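You operate a simulated robot arm through the tools that you are given. There is no shell and no other tool. Be economical: measure what you need, move in short steps, check, and stop when the job is done.

You run a simulated robot arm. Do the job below in one go: nothing can be reset, and whatever is moved stays where it is left.

JOB
Put things in order on the top of the fitting bench. At the end: the gold hose coupling stands where the yellow filler plug stood; the clear bottle one (marked "1") is on the silver metal plate; the yellow filler plug stands where the clear bottle one stood; the clear gel cartridge four (marked "4") stands on top of the silver link; whatever was shut is shut again. Leave all else as you found it, and nothing knocked over. Set down upright: bottle one.

It is judged by the outcome, as a careful person would: the job done as asked, and still so three seconds after it is handed in. It fails if anything else is knocked over, pushed out of place, dropped, spilled or broken.

ROBOT AND FRAMES
A 7-joint arm with a two-finger parallel gripper, fixed in place. Base frame: the origin is at the foot of the arm, x ahead of it, y to its left, z up; the work surface is at about z = 0. Readings come in cm, degrees, newtons and seconds.
With the tool pointing down near the work surface it reaches from about 22 to 58 cm from the base axis. Its first joint turns from -66.0 to 66.0 degrees. Payload 2.5 kg.
The tool frame sits at the grasp point between the pads (the TCP): z along the fingers, y along the line on which they close. The tips reach 2.3 cm beyond it. The gripper opens to 9.4 cm. The fingers are 3.8 cm wide and 1 cm thick; the gripper's body (5.4 by 9.6 cm) begins 3.9 cm behind the TCP.
Orientation is told as [roll, pitch, yaw] about the base's x, y, z axes, in that order, counted from this pose: with the fingers straight down and closing along the base's y, the tool's x points along the base's -x, its y along +y and its z along -z.

CONTROLS
- The arm moves only by the tool move_arm. Its argument "moves" is a list of rows, each a list of 7 numbers: the shift along the base's x, y, z in cm, then the turn, a rotation vector about the base's x, y, z in degrees, then the opening in per cent of the stroke, from 0 (shut) to 100 (fully open). In form: [[tx, ty, tz, rx, ry, rz, claw], ...]. A call has 1 to 12 rows; each row shifts and turns the commanded pose from where the row before left it. Each row takes 0.2 s and may step no farther than 5 cm and 8.6 degrees from the row before; otherwise, or with a gripper value out of range, the whole call is refused. Where a pose cannot be reached the arm comes as near as it can. A force on the tool above 40 N (or 10 N above the force at the start of the call, whichever is more), or a blocked arm, ends the call early, and 0.2 s more pass. Each finger travels about 10.8 cm/s and halts on what it meets, pressing with about 44 N; the grip force reading is that of the motor and also rises with nothing between the fingers. The clock runs only during rows and for 0.2 s after the last one: add rows that do not move to give the fingers time. It gives the time, the measured TCP pose, the force on the tool (base axes), the opening and the grip force at its end, in the units of the frame above (readings bear some noise), with the torque about the TCP (base axes, N m) and any sound that the robot's microphone picked up, and new pictures: "views" is both (left out), scene, wrist or none.
- Cameras (640 x 400 px; columns grow to the right, rows downward): "scene" is fixed at [12.9, -41.2, 54.36]; the picture's right is [0.76, -0.65, 0.00], its down [-0.38, -0.44, -0.81] and it looks along [0.53, 0.61, -0.58] (base axes); focal length 347 px, centre (320, 200). "wrist" rides on the gripper at [8.6, 1.6, -7.5] in the tool frame; the picture's right is [-0.18, 0.98, 0.00], its down [-0.58, -0.11, -0.81] and it looks along [-0.79, -0.15, 0.59] (tool axes); focal length 243 px, centre (320, 200). There is no depth. A picture from a camera that has moved, and an enlarged one, comes with that camera's place and axes in the base frame and with its lens.
- close_up(camera, box): a new picture of the part [left, top, right, bottom] of that camera's present view, enlarged. No time passes.
- finish_job(): hands the job in; it is judged then, once.

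Go step by step. Nothing tells you positions but the pictures and the camera data: compare them with the known pose of the tool, close in by small moves and look again before you grip or let go. The budget is 120 turns and 200 pictures, counting those below and the enlarged ones. Unless the task says otherwise, let go and move clear before handing in, and close with one line.

The tools are called as a command line: name --pt "numbers of a row" for each row, then --argument value for the rest, lists and objects as JSON in quotes. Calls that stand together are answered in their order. move_arm: Moves the arm, as the interface text tells. Its arguments: {"type":"object","properties":{"moves":{"type":"array","items":{"type":"array","items":{"type":"number"}}},"views":{"type":"string","enum":["both","scene","wrist","none"]}},"required":["moves"]} The other tools are called the same way: close_up (camera, box) takes an enlarged picture of a part of a camera's view; finish_job () hands the job in.

At the start:

```text
time_s: 0.0
position: [36.23, -0.94, 28.87]
tool_rot: [0.0, 0.0, 0.0]
wrist_force: [0.3, 0.0, -0.1]
wrist_torque: [-0.02, 0.02, 0.0]
grip_width: 9.38
grip_force: 0.1
```

scene: 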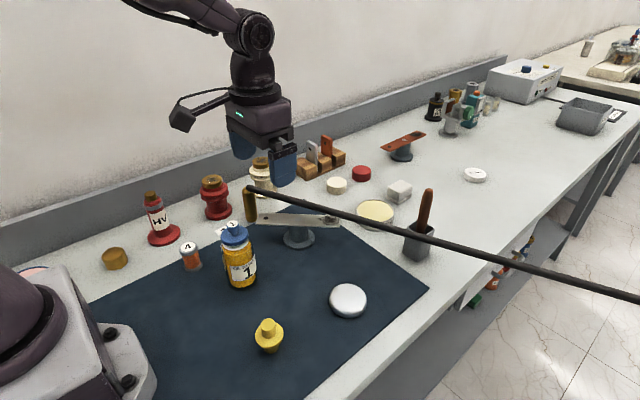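
wrist: 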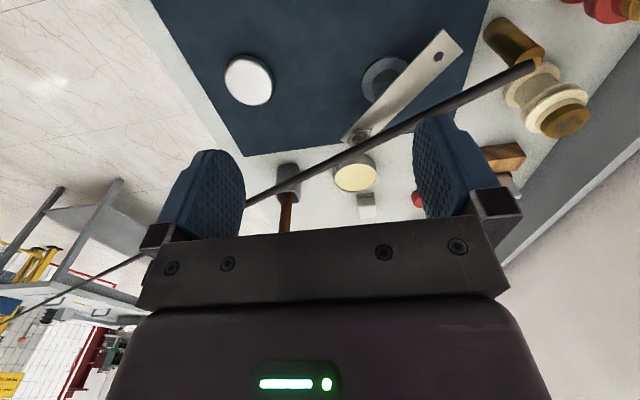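

I see the bench with a mat, bottle 1, a yellow plug, a silver disc, a silver link on a stand, and a long dark rod crossing the view. I'll enlarge the key parts first.

close_up --camera "scene" --box '[80, 160, 300, 300]'

close_up --camera "scene" --box '[220, 120, 440, 260]'

close_up --camera "scene" --box '[180, 220, 400, 360]'

close_up --camera "scene" --box '[380, 50, 640, 215]'

```text
2.86 times, centred on (190, 230) of scene
camera zoom: at [12.9, -41.2, 54.36], right [0.76, -0.65, 0.0], down [-0.38, -0.44, -0.81], along [0.53, 0.61, -0.58], focal length 992 px, centre (691, 114)
```

zoom: 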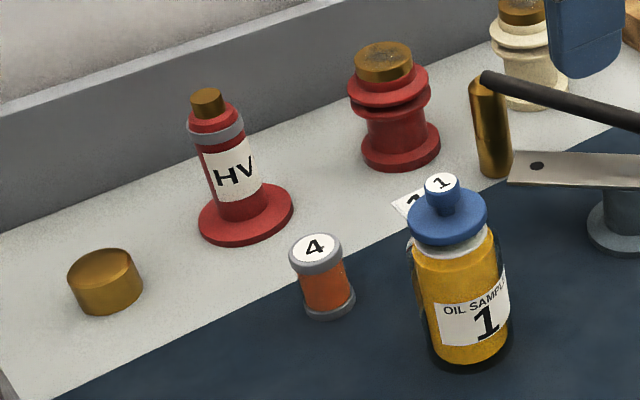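

```text
2.86 times, centred on (330, 190) of scene
camera zoom: at [12.9, -41.2, 54.36], right [0.76, -0.65, 0.0], down [-0.38, -0.44, -0.81], along [0.53, 0.61, -0.58], focal length 992 px, centre (291, 229)
```

zoom: 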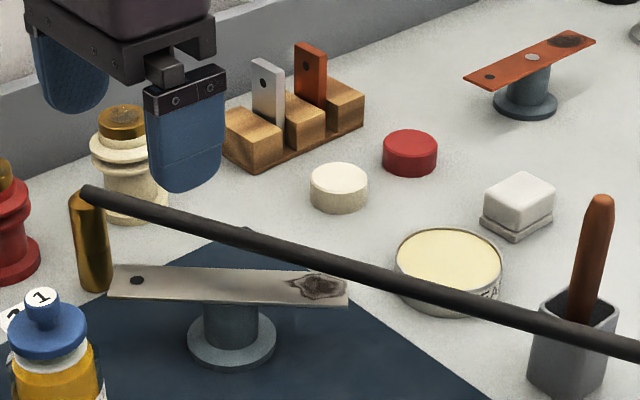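

```text
2.86 times, centred on (290, 290) of scene
camera zoom: at [12.9, -41.2, 54.36], right [0.76, -0.65, 0.0], down [-0.38, -0.44, -0.81], along [0.53, 0.61, -0.58], focal length 992 px, centre (406, -57)
```

zoom: 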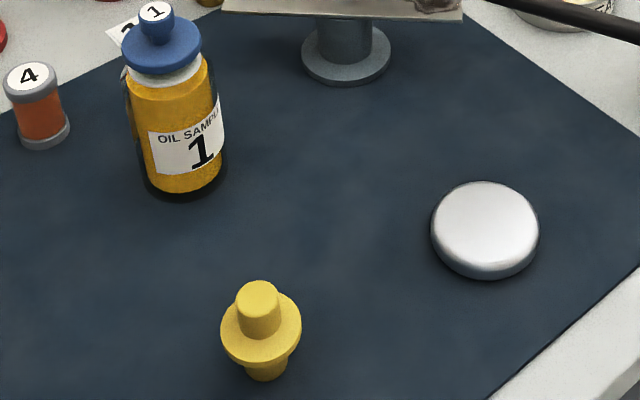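

```text
2.42 times, centred on (510, 132) of scene
camera zoom: at [12.9, -41.2, 54.36], right [0.76, -0.65, 0.0], down [-0.38, -0.44, -0.81], along [0.53, 0.61, -0.58], focal length 841 px, centre (-141, 364)
```

zoom: 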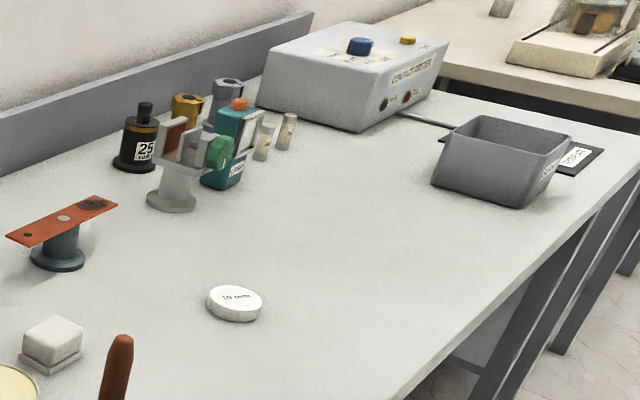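

The bottle is about (32,5), the yellow plug about (28,-11), the silver disc about (44,-13) and the link pedestal about (48,7). The dark rod leaves a gold post at about (44,20,10), so I need better views from other places to locate it.

move_arm --pt "-4 0 2 0 0 0 100" --pt "-4 0 2 0 0 0 100" --pt "-3 3 1 0 0 0 100" --pt "0 4 0 0 0 0 100" --pt "0 4 0 0 0 0 100"

```text
time_s: 1.2
position: [25.18, 10.28, 34.01]
tool_rot: [0.1, -0.1, -0.1]
wrist_force: [-0.5, 0.1, -1.4]
wrist_torque: [0.02, 0.01, -0.01]
grip_width: 9.39
grip_force: 0.1
camera wrist: at [16.54, 11.83, 41.59], right [0.19, 0.98, 0.0], down [0.58, -0.11, 0.81], along [0.79, -0.15, -0.59], focal length 243 px, centre (320, 200)
```

scene: 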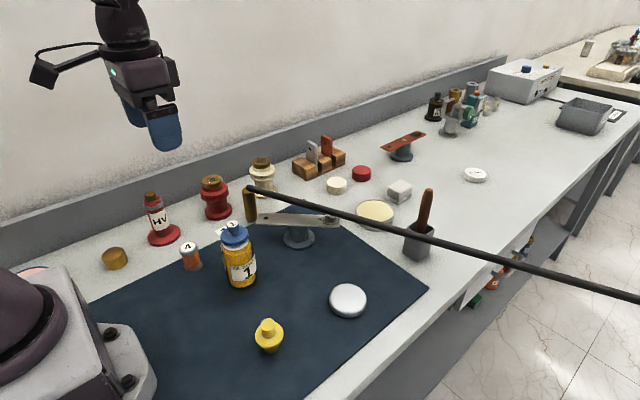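
wrist: 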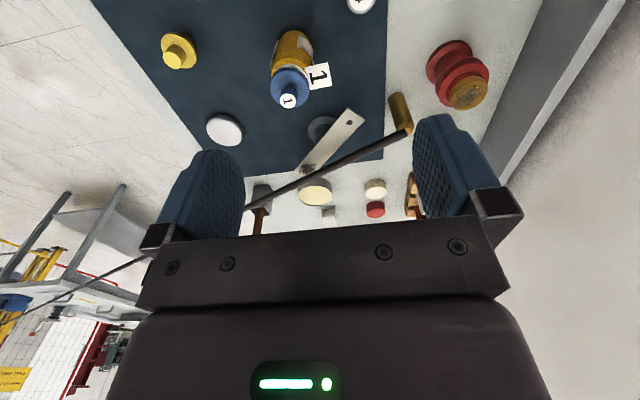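

The rod seems to run from the gold post above the silver link, with only about 4 cm between them. I'll enlarge the gold objects, the tag and the link.

close_up --camera "wrist" --box '[240, 20, 420, 220]'

close_up --camera "scene" --box '[90, 230, 150, 280]'

close_up --camera "scene" --box '[200, 180, 280, 240]'

close_up --camera "scene" --box '[415, 70, 515, 150]'

```text
2.00 times, centred on (330, 120) of wrist
camera zoom: at [16.54, 11.83, 41.59], right [0.19, 0.98, 0.0], down [0.58, -0.11, 0.81], along [0.79, -0.15, -0.59], focal length 485 px, centre (300, 360)
```

zoom: 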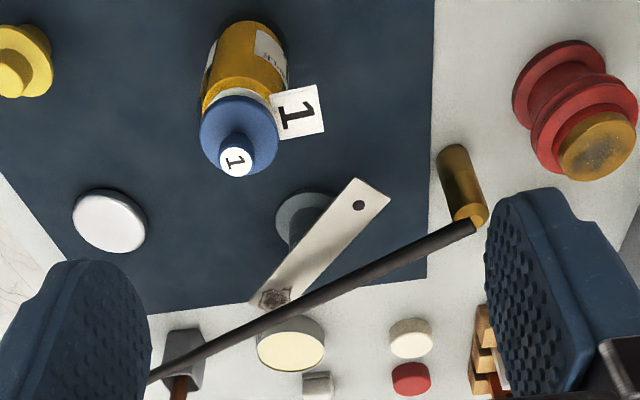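

```text
8.00 times, centred on (120, 255) of scene
camera zoom: at [12.9, -41.21, 54.36], right [0.76, -0.65, 0.0], down [-0.38, -0.44, -0.81], along [0.53, 0.61, -0.58], focal length 2777 px, centre (1920, -240)
```

zoom: 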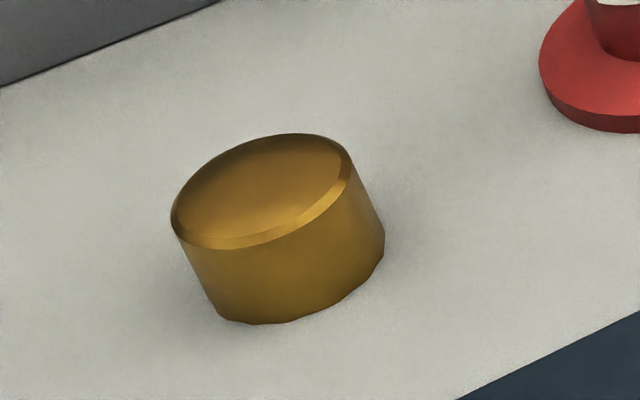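

```text
6.67 times, centred on (240, 210) of scene
camera zoom: at [12.9, -41.21, 54.36], right [0.76, -0.65, 0.0], down [-0.38, -0.44, -0.81], along [0.53, 0.61, -0.58], focal length 2314 px, centre (853, 133)
```

zoom: 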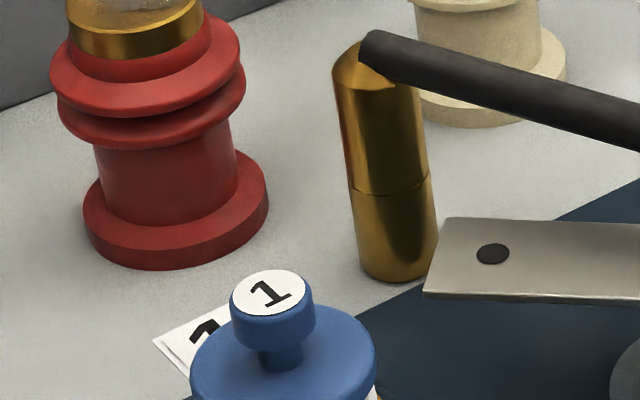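

```text
5.00 times, centred on (465, 110) of scene
camera zoom: at [12.9, -41.21, 54.36], right [0.76, -0.65, 0.0], down [-0.38, -0.44, -0.81], along [0.53, 0.61, -0.58], focal length 1736 px, centre (-405, 650)
```

zoom: 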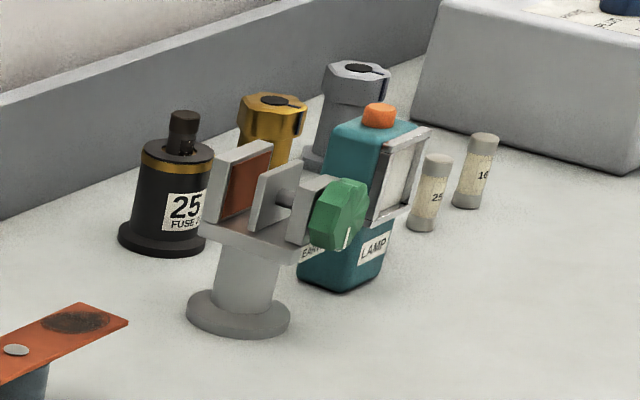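

The dark rod might be a hose fixed to the gold post, which decides which gold object is the coupling. I'll look at it along its length.

close_up --camera "scene" --box '[240, 170, 440, 300]'

close_up --camera "scene" --box '[440, 200, 640, 330]'

close_up --camera "wrist" --box '[0, 180, 260, 340]'

```text
3.08 times, centred on (340, 235) of scene
camera zoom: at [12.9, -41.21, 54.36], right [0.76, -0.65, 0.0], down [-0.38, -0.44, -0.81], along [0.53, 0.61, -0.58], focal length 1068 px, centre (258, 92)
```

zoom: 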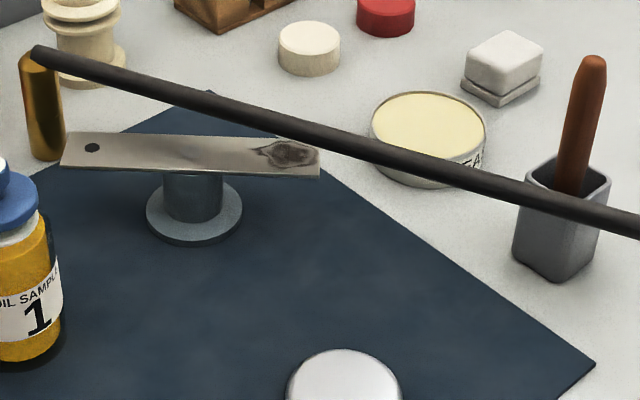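

```text
3.08 times, centred on (540, 265) of scene
camera zoom: at [12.9, -41.21, 54.36], right [0.76, -0.65, 0.0], down [-0.38, -0.44, -0.81], along [0.53, 0.61, -0.58], focal length 1068 px, centre (-357, 0)
```

zoom: 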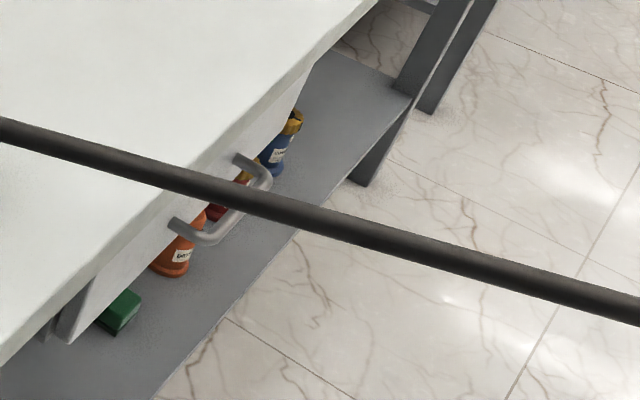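

```text
2.46 times, centred on (130, 260) of wrist
camera zoom: at [16.54, 11.83, 41.59], right [0.19, 0.98, 0.0], down [0.58, -0.11, 0.81], along [0.79, -0.15, -0.59], focal length 597 px, centre (788, 52)
```

zoom: 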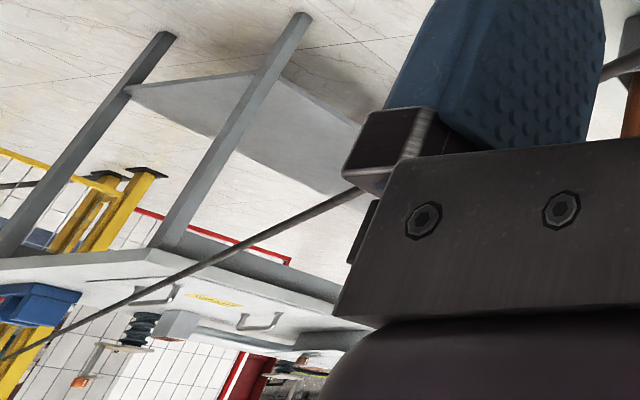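

The dark rod is a straight hose. It leaves the top of the two-part gold post, so I take that post, at about (43.5, 20.5), as the hose coupling. The order is bottle to disc, plug to the bottle's spot, coupling to the plug's spot, then cartridge to the link. The bottle's wide stopper rules out a top grasp, so I'll yaw -90° and tilt to approach it from -y.

move_arm --pt "1 -3 0 0 0 -8.2 100" --pt "1 -3 0 0 0 -8.2 100" --pt "1 -3 0 0 0 -8.2 100" --pt "1 -3 0 0 0 -8.2 100" --pt "1 -3 0 0 0 -8.2 100" --pt "1 -3 0 0 0 -8.2 100" --pt "1 -2 0 0 0 -8.2 100" --pt "0 0 0 0 0 -8.2 100" --pt "0 0 0 0 0 -8.2 100" --pt "0 0 0 0 0 -8.2 100" --pt "0 0 0 0 0 -8 100"

move_arm --pt "0 0 -1 8.5 0 0 100" --pt "0 0 -1 8.5 0 0 100" --pt "0 0 -1 8.5 0 0 100" --pt "0 0 -1 8.5 0 0 100" --pt "0 0 -1 8.5 0 0 100" --pt "0 0 -1 8.5 0 0 100" --pt "0 0 -1 8.5 0 0 100" --pt "0 0 0 0 0 0 100"

```text
time_s: 3.6
position: [32.14, -9.83, 34.06]
tool_rot: [0.0, 0.0, -90.2]
wrist_force: [0.5, -0.2, -1.0]
wrist_torque: [0.02, 0.01, 0.0]
grip_width: 9.4
grip_force: 0.0
camera wrist: at [33.83, -1.22, 41.54], right [0.98, -0.19, 0.0], down [-0.11, -0.58, 0.81], along [-0.15, -0.79, -0.59], focal length 243 px, centre (320, 200)
```

scene: 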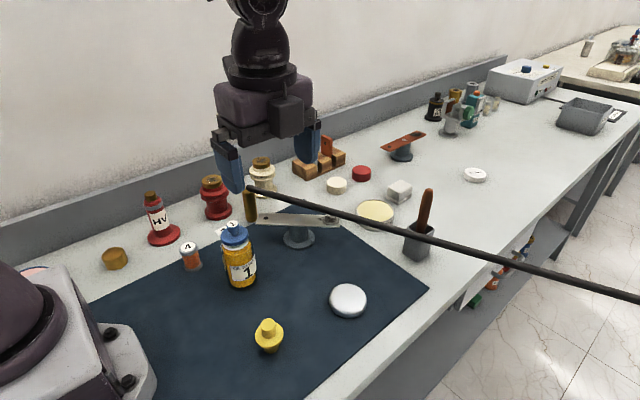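
wrist: 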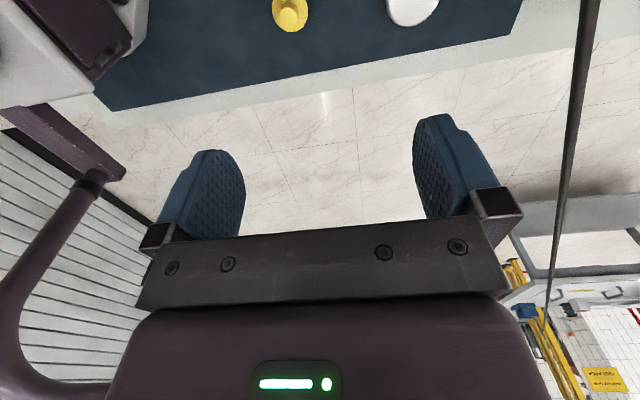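

```text
time_s: 5.4
position: [32.03, -9.94, 27.03]
tool_rot: [0.0, 59.6, -90.0]
wrist_force: [0.0, 0.0, 0.1]
wrist_torque: [0.02, 0.0, 0.05]
grip_width: 9.4
grip_force: 0.1
camera wrist: at [33.81, -12.02, 38.27], right [0.98, -0.09, -0.16], down [-0.11, -0.99, -0.09], along [-0.15, 0.11, -0.98], focal length 243 px, centre (320, 200)
```

scene: 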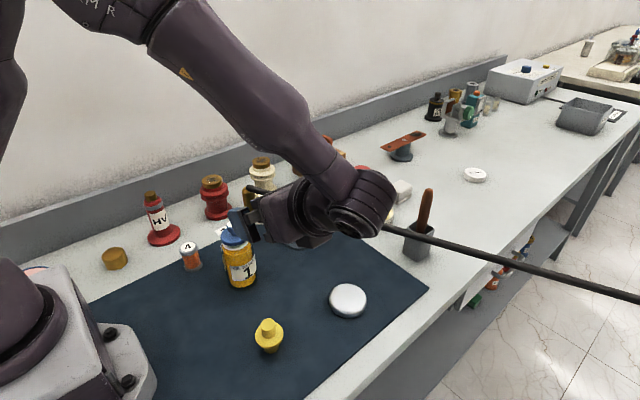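
wrist: 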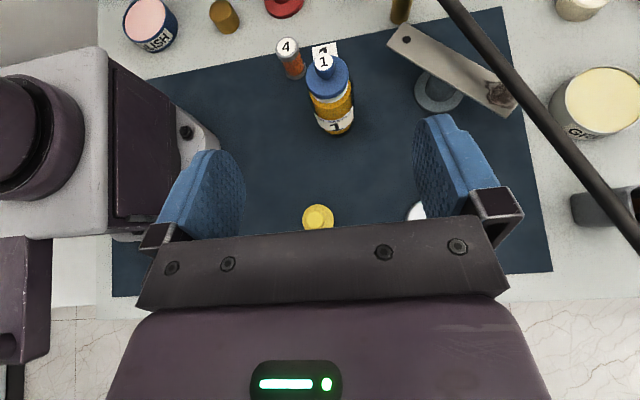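

The overhead view confirms the bottle axis at (31.9,5.2), plug at (28.4,-10.5), coupling at (43.5,20.3), link pedestal at (47.9,7) and cartridge at (26,15.2). Next I'll descend in line with the bottle.

move_arm --pt "0 2 -4 0 0 0 100" --pt "0 2 -4 0 0 0 100" --pt "0 1 -4 0 0 0 100" --pt "0 0 -3.6 0 0 0 100" --pt "0 2.6 -1.5 0 0 0 100" --pt "0 0 0 0 0 0 100"

```text
time_s: 6.8
position: [32.01, -2.37, 9.87]
tool_rot: [0.0, 59.5, -90.1]
wrist_force: [-0.1, -0.4, -0.8]
wrist_torque: [-0.02, -0.01, -0.02]
grip_width: 9.41
grip_force: 0.1
camera wrist: at [33.71, -4.37, 21.12], right [0.98, -0.09, -0.16], down [-0.11, -0.99, -0.09], along [-0.15, 0.11, -0.98], focal length 243 px, centre (320, 200)
```

scene: 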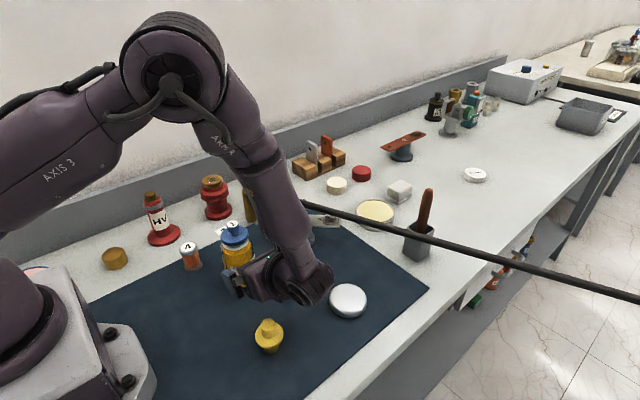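
wrist: 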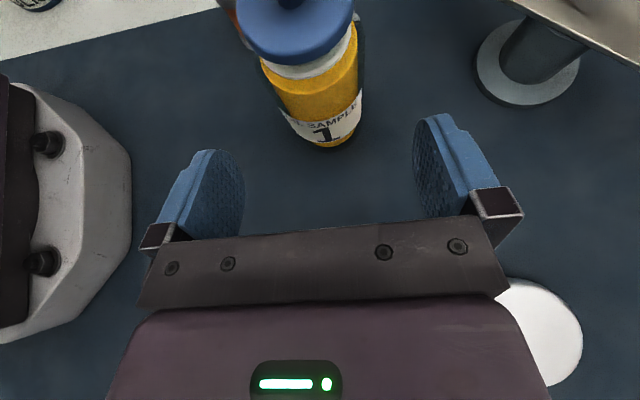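

The bottle is centred between the fingers. I'll advance along the finger direction and check.

move_arm --pt "0 2 -1.15 0 0 0 100" --pt "0 2 -1.15 0 0 0 100" --pt "0 2 -1.15 0 0 0 100" --pt "0 0 0 0 0 0 100"

close_up --camera "scene" --box '[180, 200, 360, 320]'

```text
time_s: 7.8
position: [32.07, 3.69, 6.28]
tool_rot: [-0.1, 59.4, -90.1]
wrist_force: [0.1, -0.9, -0.3]
wrist_torque: [0.01, 0.03, 0.02]
grip_width: 9.43
grip_force: 0.1
camera wrist: at [33.67, 1.72, 17.72], right [0.98, -0.09, -0.16], down [-0.11, -0.99, -0.09], along [-0.15, 0.11, -0.98], focal length 243 px, centre (320, 200)
```

scene: 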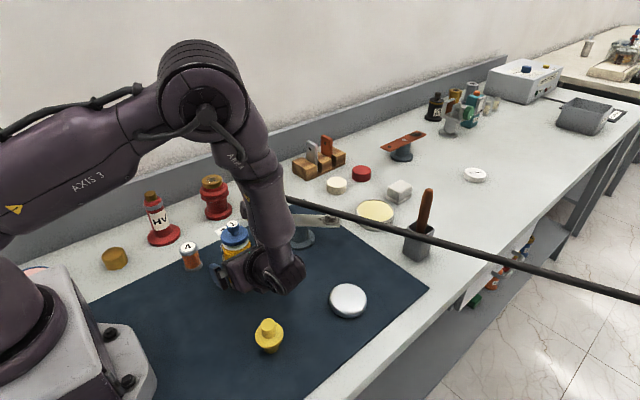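
wrist: 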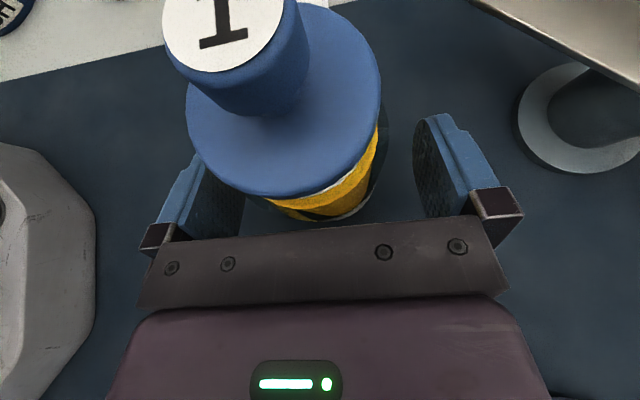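

```text
3.33 times, centred on (270, 260) of scene
camera zoom: at [12.9, -41.2, 54.36], right [0.76, -0.65, 0.0], down [-0.38, -0.44, -0.81], along [0.53, 0.61, -0.58], focal length 1157 px, centre (487, 0)
```

zoom: 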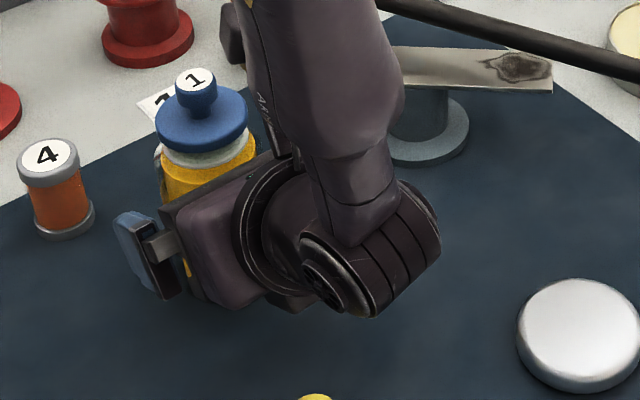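

Both fingers straddle the body below the stopper. Closing gently.

move_arm --pt "0 0 0 0 0 0 75" --pt "0 0 0 0 0 0 65" --pt "0 0 0 0 0 0 55" --pt "0 0 0 0 0 0 50" --pt "0 0 0 0 0 0 50" --views "wrist"

```text
time_s: 9.0
position: [31.96, 3.75, 6.44]
tool_rot: [-0.1, 59.5, -90.0]
wrist_force: [-2.5, 1.0, 0.9]
wrist_torque: [0.05, 0.03, 0.03]
grip_width: 5.93
grip_force: 44.0
camera wrist: at [33.67, 1.69, 17.73], right [0.98, -0.09, -0.16], down [-0.11, -0.99, -0.09], along [-0.15, 0.11, -0.98], focal length 243 px, centre (320, 200)
```

wrist: 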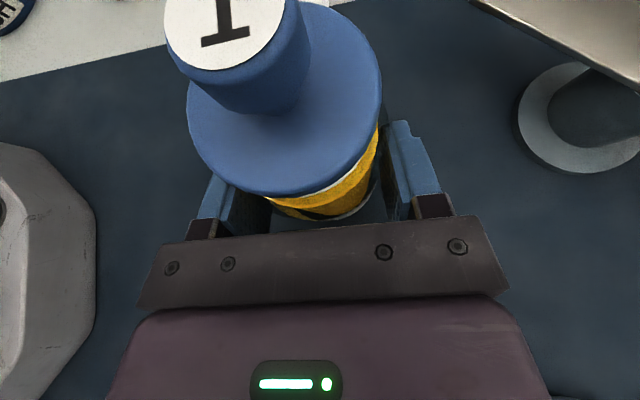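

Held, at 5.93 cm wide. I'll lift slowly and look for load and slip.

move_arm --pt "0 0 0.5 0 0 0 50" --pt "0 0 1 0 0 0 50" --pt "0 0 1.5 0 0 0 50" --pt "0 0 2 0 0 0 50" --pt "0 0 0 0 0 0 50"

```text
time_s: 10.2
position: [32.21, 3.65, 11.56]
tool_rot: [-0.2, 59.5, -90.2]
wrist_force: [-0.8, 0.4, -3.8]
wrist_torque: [-0.02, 0.0, 0.02]
grip_width: 5.94
grip_force: 44.3
camera wrist: at [33.7, 1.68, 22.78], right [0.98, -0.09, -0.16], down [-0.11, -0.99, -0.09], along [-0.15, 0.11, -0.98], focal length 243 px, centre (320, 200)
```

scene: 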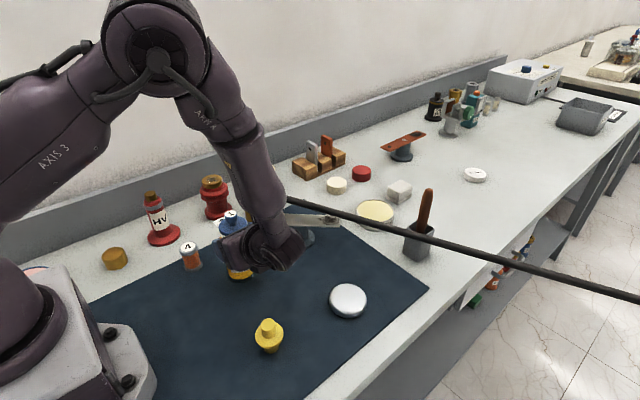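
wrist: 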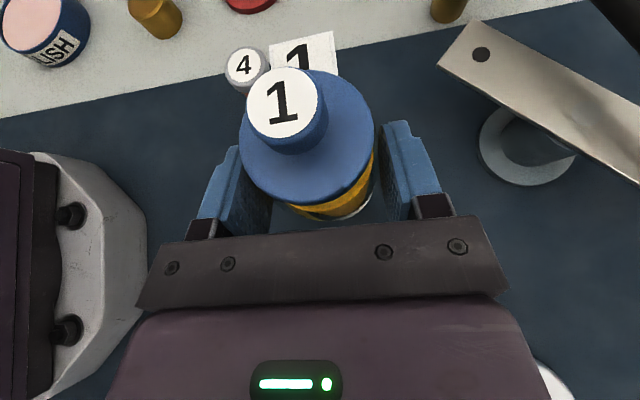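

The bottle looks lower in the grip than before. I'll check whether it's still slipping and whether it's upright.

move_arm --pt "0 0 0 0 0 0 30" --pt "0 0 0 0 0 0 30" --pt "0 0 0 0 0 0 30" --views "wrist"

close_up --camera "scene" --box '[180, 190, 340, 300]'

```text
time_s: 11.0
position: [32.06, 3.78, 11.44]
tool_rot: [0.0, 59.5, -90.1]
wrist_force: [1.2, 0.3, -2.6]
wrist_torque: [-0.06, 0.0, 0.0]
grip_width: 5.96
grip_force: 44.2
camera wrist: at [33.71, 1.68, 22.77], right [0.98, -0.09, -0.16], down [-0.11, -0.99, -0.09], along [-0.15, 0.11, -0.98], focal length 243 px, centre (320, 200)
```

wrist: 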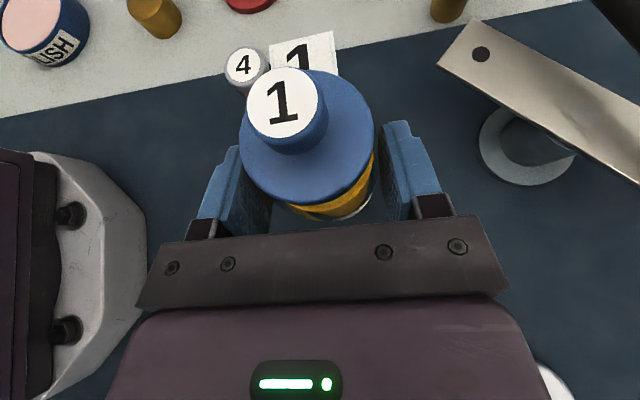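

```text
3.64 times, centred on (260, 245) of scene
camera zoom: at [12.9, -41.2, 54.36], right [0.76, -0.65, 0.0], down [-0.38, -0.44, -0.81], along [0.53, 0.61, -0.58], focal length 1262 px, centre (538, 36)
```

zoom: 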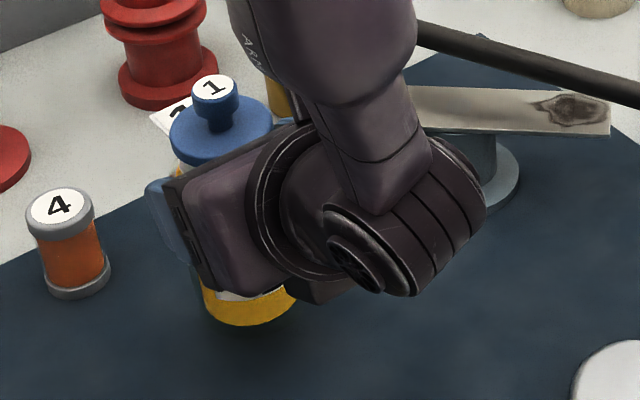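

It is stable and upright now, though it slid about 3 cm at first. I'll continue lifting very gently and watch for slip.

move_arm --pt "0 0 0.2 0 0 0 20" --pt "0 0 0.3 0 0 0 20" --pt "0 0 0.4 0 0 0 20" --pt "0 0 0.4 0 0 0 20" --pt "0 0 0.4 0 0 0 20" --pt "0 0 0.4 0 0 0 20" --pt "0 0 0.4 0 0 0 20" --pt "0 0 0.3 0 0 0 20" --pt "0 0 0.2 0 0 0 20"

```text
time_s: 13.0
position: [32.09, 3.77, 14.39]
tool_rot: [-0.1, 59.6, -90.1]
wrist_force: [0.1, 0.5, -3.2]
wrist_torque: [-0.06, 0.03, 0.0]
grip_width: 5.96
grip_force: 43.9
camera wrist: at [33.75, 1.69, 25.82], right [0.98, -0.09, -0.16], down [-0.11, -0.99, -0.09], along [-0.15, 0.11, -0.98], focal length 243 px, centre (320, 200)
```

scene: 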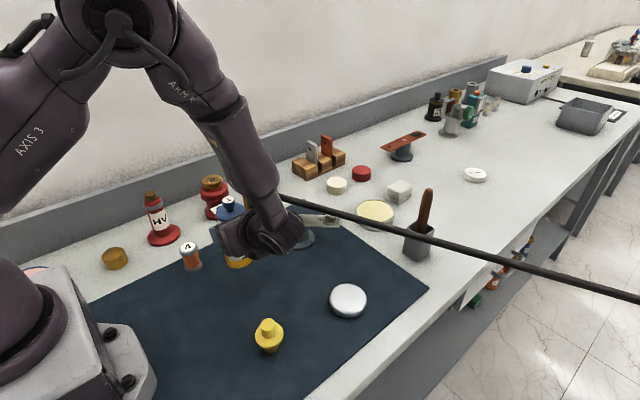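
wrist: 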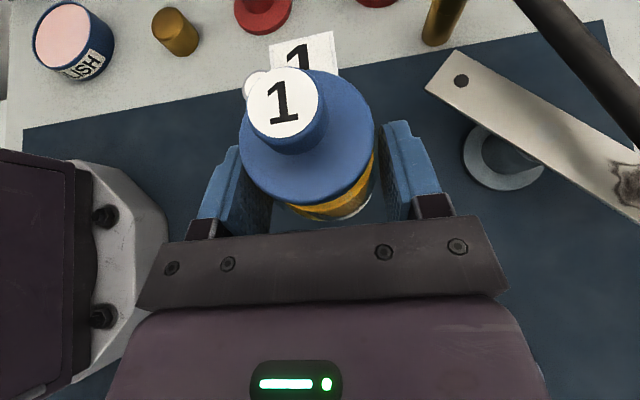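

No more slip. The bottle's bottom is about 4.8 cm up, and I'm carrying it slowly toward the disc at about (44,-13).

move_arm --pt "0.4 -0.6 0 0 0 0 20" --pt "0.8 -1.2 0 0 0 0 20" --pt "1 -1.6 0 0 0 0 20" --pt "1.1 -1.7 0 0 0 0 20" --pt "1.1 -1.7 0 0 0 0 20" --pt "1.1 -1.7 0 0 0 0 20" --pt "1.1 -1.7 0 0 0 0 20" --pt "1.1 -1.7 0 0 0 0 20" --pt "1.1 -1.7 0 0 0 0 20" --pt "1 -1.6 0 0 0 0 20" --pt "0.8 -1.2 0 0 0 0 20" --pt "0.4 -0.6 0 0 0 0 20"

close_up --camera "scene" --box '[240, 200, 440, 340]'

```text
time_s: 15.6
position: [43.15, -13.33, 14.53]
tool_rot: [-0.1, 59.5, -90.1]
wrist_force: [0.5, 0.6, -3.4]
wrist_torque: [-0.03, -0.01, -0.03]
grip_width: 5.96
grip_force: 43.6
camera wrist: at [44.81, -15.4, 25.78], right [0.98, -0.09, -0.16], down [-0.11, -0.99, -0.09], along [-0.15, 0.11, -0.98], focal length 243 px, centre (320, 200)
```

scene: 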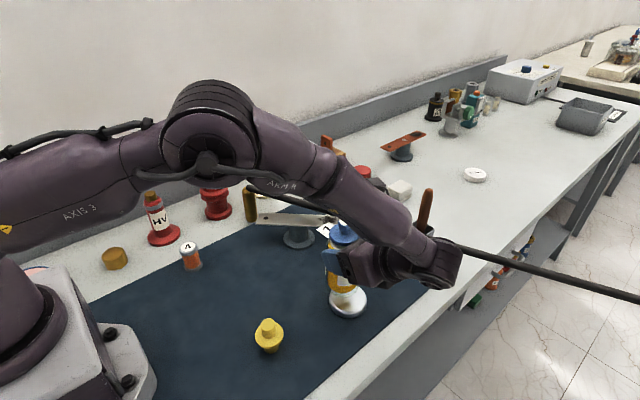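
wrist: 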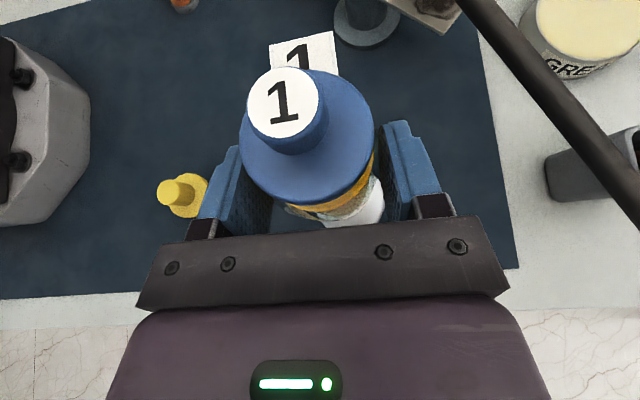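

```text
2.86 times, centred on (340, 270) of scene
camera zoom: at [12.9, -41.2, 54.36], right [0.76, -0.65, 0.0], down [-0.38, -0.44, -0.81], along [0.53, 0.61, -0.58], focal length 992 px, centre (263, 0)
```

zoom: 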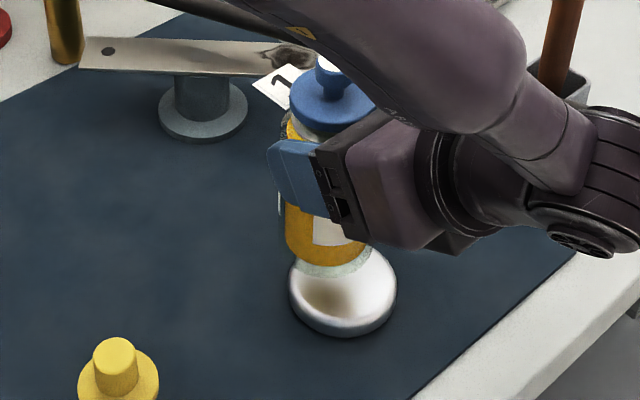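

The bottle hangs upright just above the disc and needs about +1 in x and -1.3 in y. I'll shift and lower partway.

move_arm --pt "0.3 -0.4 0 0 0 0 20" --pt "0.4 -0.5 0 0 0 0 20" --pt "0.2 -0.4 0 0 0 0 20" --pt "0 0 -0.6 0 0 0 20" --pt "0 0 -0.8 0 0 0 20" --pt "0 0 -0.6 0 0 0 20" --pt "0 0 0 0 0 0 20"

close_up --camera "scene" --box '[290, 210, 410, 330]'

close_up --camera "wrist" --box '[220, 50, 420, 240]'

```text
time_s: 17.2
position: [44.08, -14.65, 12.41]
tool_rot: [-0.1, 59.6, -90.1]
wrist_force: [-0.3, 0.0, -3.3]
wrist_torque: [-0.04, -0.02, -0.03]
grip_width: 5.94
grip_force: 43.4
camera wrist: at [45.69, -16.66, 23.73], right [0.98, -0.09, -0.16], down [-0.11, -0.99, -0.09], along [-0.15, 0.11, -0.98], focal length 243 px, centre (320, 200)
```

scene: 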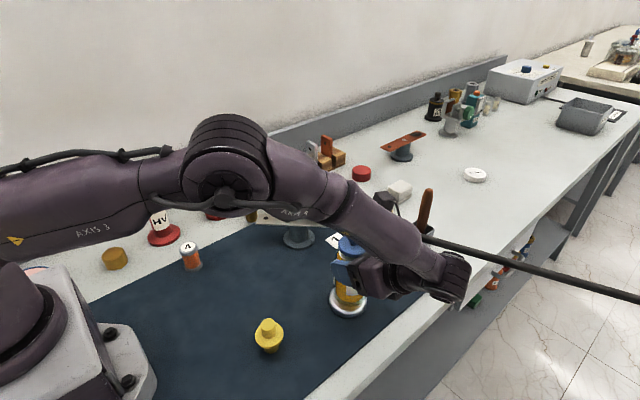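
wrist: 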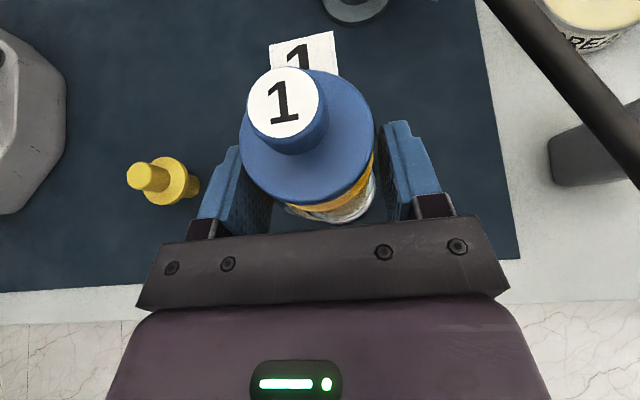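

```text
3.33 times, centred on (350, 270) of scene
camera zoom: at [12.9, -41.2, 54.36], right [0.76, -0.65, 0.0], down [-0.38, -0.44, -0.81], along [0.53, 0.61, -0.58], focal length 1157 px, centre (220, -33)
```

zoom: 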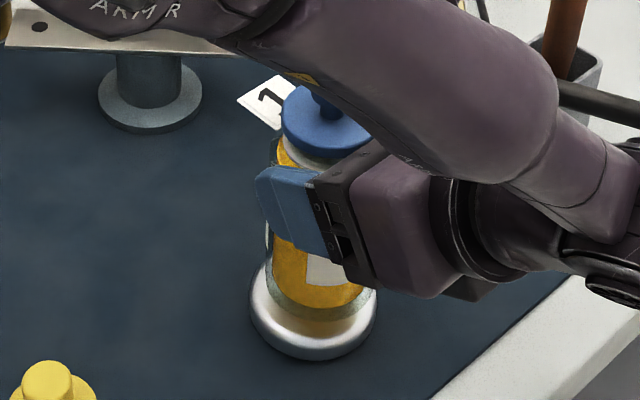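

```text
2.11 times, centred on (320, 145) of wrist
camera zoom: at [45.69, -16.66, 23.73], right [0.98, -0.09, -0.16], down [-0.11, -0.99, -0.09], along [-0.15, 0.11, -0.98], focal length 511 px, centre (320, 316)
```

zoom: 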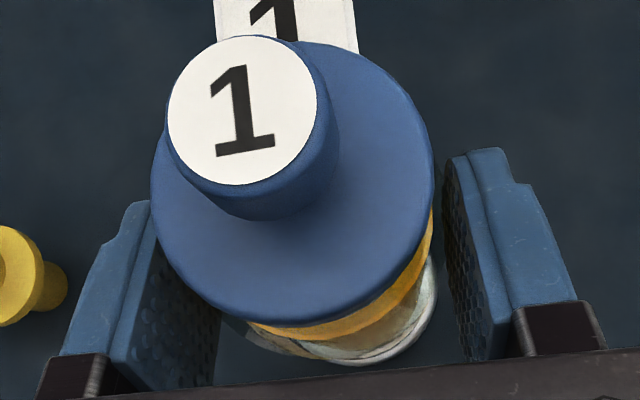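

The bottle's base lines up over the disc within about 2 mm. I'll nudge it slightly and lower in small steps until contact.

move_arm --pt "-0.15 0.15 0 0 0 0 20" --pt "0 0 -0.3 0 0 0 20" --pt "0 0 -0.3 0 0 0 20" --pt "0 0 -0.2 0 0 0 20" --pt "0 0 0 0 0 0 20" --views "none"

move_arm --pt "0 0 -0.2 0 0 0 20" --pt "0 0 0 0 0 0 20" --views "scene"

close_up --camera "scene" --box '[290, 210, 410, 330]'

```text
time_s: 18.4
position: [43.93, -14.49, 11.77]
tool_rot: [0.0, 59.4, -90.0]
wrist_force: [0.1, -0.2, -3.3]
wrist_torque: [-0.03, 0.04, 0.02]
grip_width: 5.94
grip_force: 43.9
```

```text
time_s: 19.0
position: [43.8, -14.42, 11.35]
tool_rot: [-0.1, 59.5, -90.1]
wrist_force: [-0.2, 0.2, -3.0]
wrist_torque: [-0.03, -0.02, 0.01]
grip_width: 5.95
grip_force: 43.9
```

scene: 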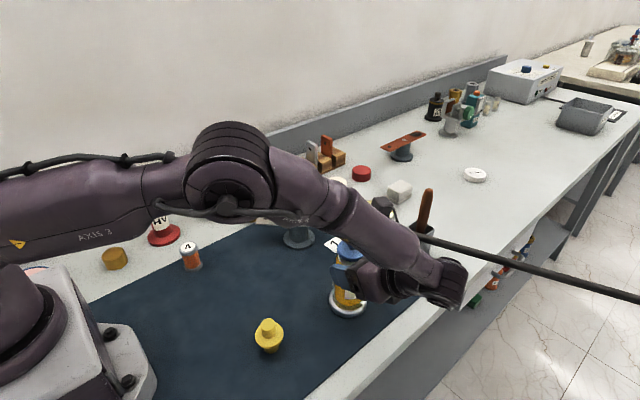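

```text
3.33 times, centred on (350, 270) of scene
camera zoom: at [12.9, -41.2, 54.36], right [0.76, -0.65, 0.0], down [-0.38, -0.44, -0.81], along [0.53, 0.61, -0.58], focal length 1157 px, centre (220, -33)
```

zoom: 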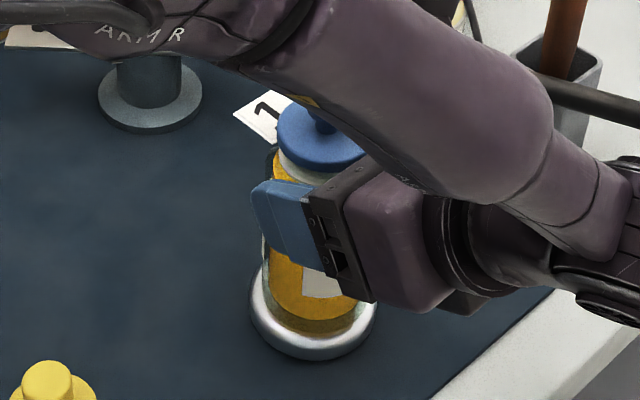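

The bottom is almost on the disc and centred. Continuing down by tiny steps and watching the force.

move_arm --pt "0.05 0 -0.15 0 0 0 20" --pt "0.05 0 -0.15 0 0 0 20" --pt "0 0 0 0 0 0 20" --views "none"

move_arm --pt "0 0 -0.2 0 0 0 20" --pt "0 0 0 0 0 0 20" --views "none"

move_arm --pt "0 0 -0.2 0 0 0 20" --pt "0 0 0 0 0 0 20" --views "scene"

close_up --camera "scene" --box '[290, 210, 410, 330]'

```text
time_s: 19.8
position: [44.06, -14.44, 11.21]
tool_rot: [-0.1, 59.5, -90.2]
wrist_force: [-0.2, -0.1, -2.4]
wrist_torque: [-0.03, -0.03, 0.0]
grip_width: 5.94
grip_force: 44.1
```

```text
time_s: 20.4
position: [44.04, -14.3, 10.98]
tool_rot: [-0.1, 59.6, -89.9]
wrist_force: [-3.1, 1.0, 7.4]
wrist_torque: [-0.1, 0.27, 0.01]
grip_width: 5.94
grip_force: 43.7
```

```text
time_s: 21.0
position: [44.04, -14.47, 10.91]
tool_rot: [0.4, 59.7, -89.8]
wrist_force: [-9.1, -0.9, 33.6]
wrist_torque: [-0.14, 0.76, 0.02]
grip_width: 5.95
grip_force: 44.2
```

scene: 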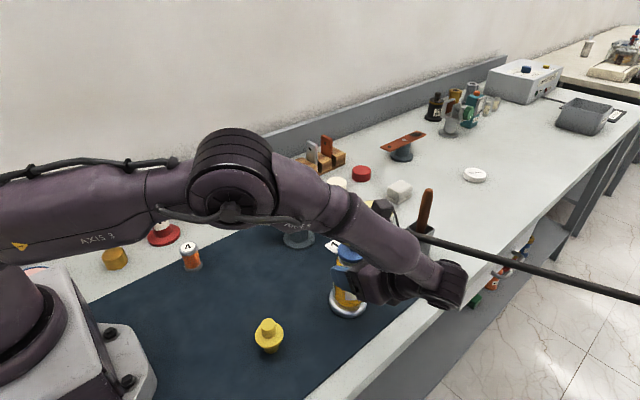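

```text
3.33 times, centred on (350, 270) of scene
camera zoom: at [12.88, -41.2, 54.37], right [0.76, -0.65, 0.0], down [-0.38, -0.44, -0.81], along [0.53, 0.61, -0.58], focal length 1157 px, centre (220, -33)
```

zoom: 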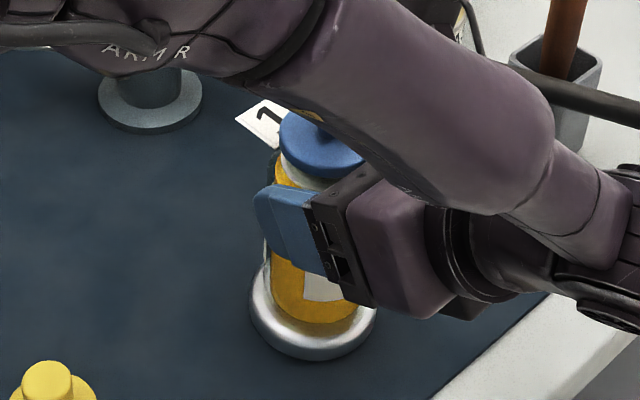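

Contact made. I'll ease the load off, then open slowly.

move_arm --pt "0 0 0.15 0 0 0 20" --pt "0 0 0.1 0 0 0 20" --pt "0 0 0 0 0 0 20" --views "none"

```text
time_s: 21.8
position: [44.17, -14.45, 11.05]
tool_rot: [0.3, 59.6, -89.8]
wrist_force: [6.5, 0.5, 15.1]
wrist_torque: [0.2, -0.5, -0.1]
grip_width: 5.95
grip_force: 44.2
```

move_arm --pt "-0.05 0 0.1 0 0 0 20" --pt "0 0 0.0 0 0 0 20" --views "none"

move_arm --pt "0 0 0 0 0 0 58" --pt "0 0 0 0 0 0 64" --pt "0 0 0 0 0 0 66" --pt "0 0 0 0 0 0 70" --pt "0 0 0 0 0 0 80" --pt "0 0 0 0 0 0 100" --pt "0 0 0 0 0 0 100"

close_up --camera "scene" --box '[290, 210, 410, 330]'

```text
time_s: 22.4
position: [43.87, -14.5, 10.96]
tool_rot: [-0.3, 59.4, -90.2]
wrist_force: [2.9, 1.6, 5.7]
wrist_torque: [0.13, -0.49, 0.0]
grip_width: 5.98
grip_force: 44.7
```

```text
time_s: 24.0
position: [43.97, -14.41, 11.05]
tool_rot: [0.0, 59.5, -90.0]
wrist_force: [0.4, -0.5, 0.3]
wrist_torque: [0.0, 0.0, -0.01]
grip_width: 9.4
grip_force: 0.0
camera wrist: at [45.59, -16.51, 22.37], right [0.98, -0.09, -0.16], down [-0.11, -0.99, -0.09], along [-0.15, 0.11, -0.98], focal length 243 px, centre (320, 200)
```

scene: 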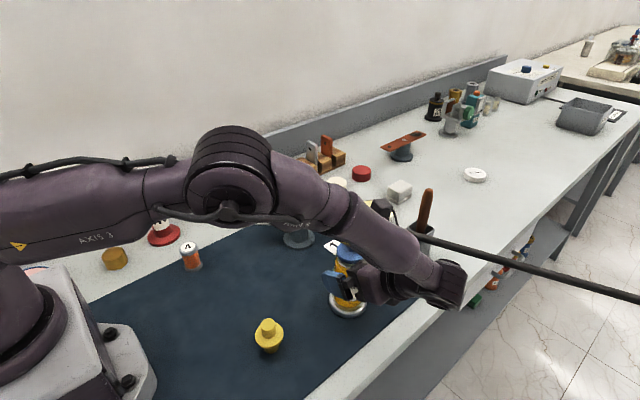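
wrist: 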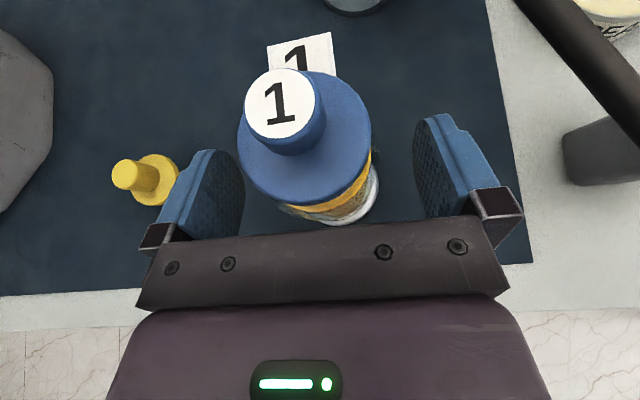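

```text
3.33 times, centred on (350, 270) of scene
camera zoom: at [12.9, -41.2, 54.36], right [0.76, -0.65, 0.0], down [-0.38, -0.44, -0.81], along [0.53, 0.61, -0.58], focal length 1157 px, centre (220, -33)
```

zoom: 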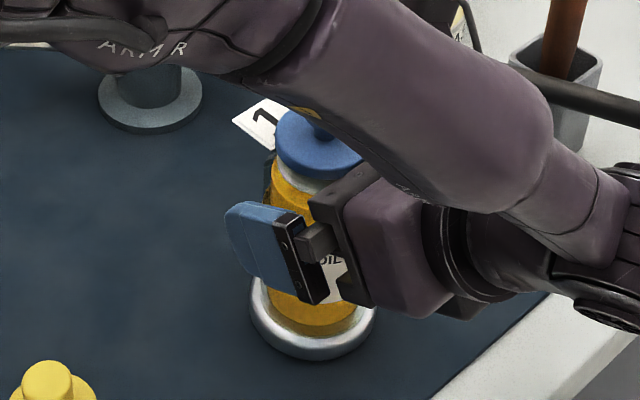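

Released, and the bottle stands on the disc. Backing out along the finger direction, then up.

move_arm --pt "0 -1.2 0.7 0 0 0 100" --pt "0 -2 1.15 0 0 0 100" --pt "0 -2.5 1.4 0 0 0 100" --pt "0 -2.5 1.4 0 0 0 100" --pt "0 0 4 0 0 0 100" --pt "0 0 4 0 0 0 100" --pt "-2 0 3 0 0 0 100" --pt "-2 0 0 -8.5 0 0 100" --pt "-2 0 0 -8.5 0 0 100" --pt "-2 1 0 -8.5 0 0 100" --pt "-2 1 0 -8.5 0 0 100"

close_up --camera "scene" --box '[290, 210, 410, 330]'

```text
time_s: 26.4
position: [34.01, -20.64, 26.66]
tool_rot: [-0.1, 25.2, -90.0]
wrist_force: [-0.2, 0.1, -0.1]
wrist_torque: [-0.02, -0.04, -0.01]
grip_width: 9.38
grip_force: 0.0
camera wrist: at [35.59, -16.14, 37.14], right [0.98, -0.17, -0.08], down [-0.11, -0.87, 0.48], along [-0.15, -0.46, -0.87], focal length 243 px, centre (320, 200)
```

scene: 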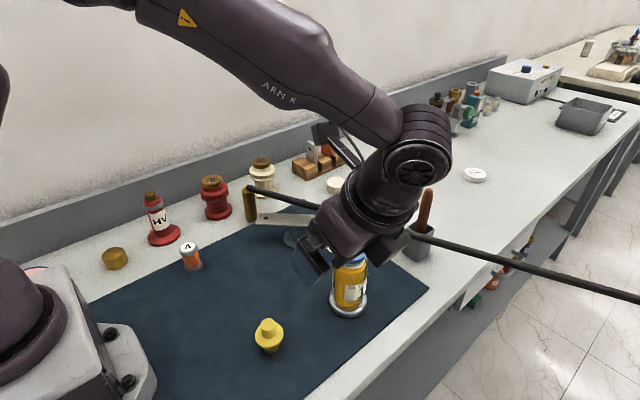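
wrist: 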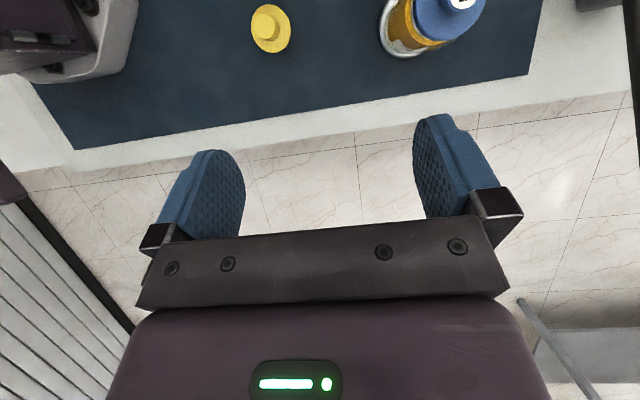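

```text
3.33 times, centred on (350, 270) of scene
camera zoom: at [12.9, -41.21, 54.36], right [0.76, -0.65, 0.0], down [-0.38, -0.44, -0.81], along [0.53, 0.61, -0.58], focal length 1157 px, centre (220, -33)
```

zoom: 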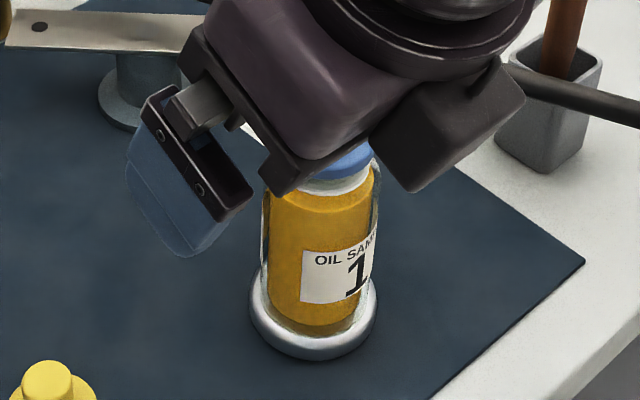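

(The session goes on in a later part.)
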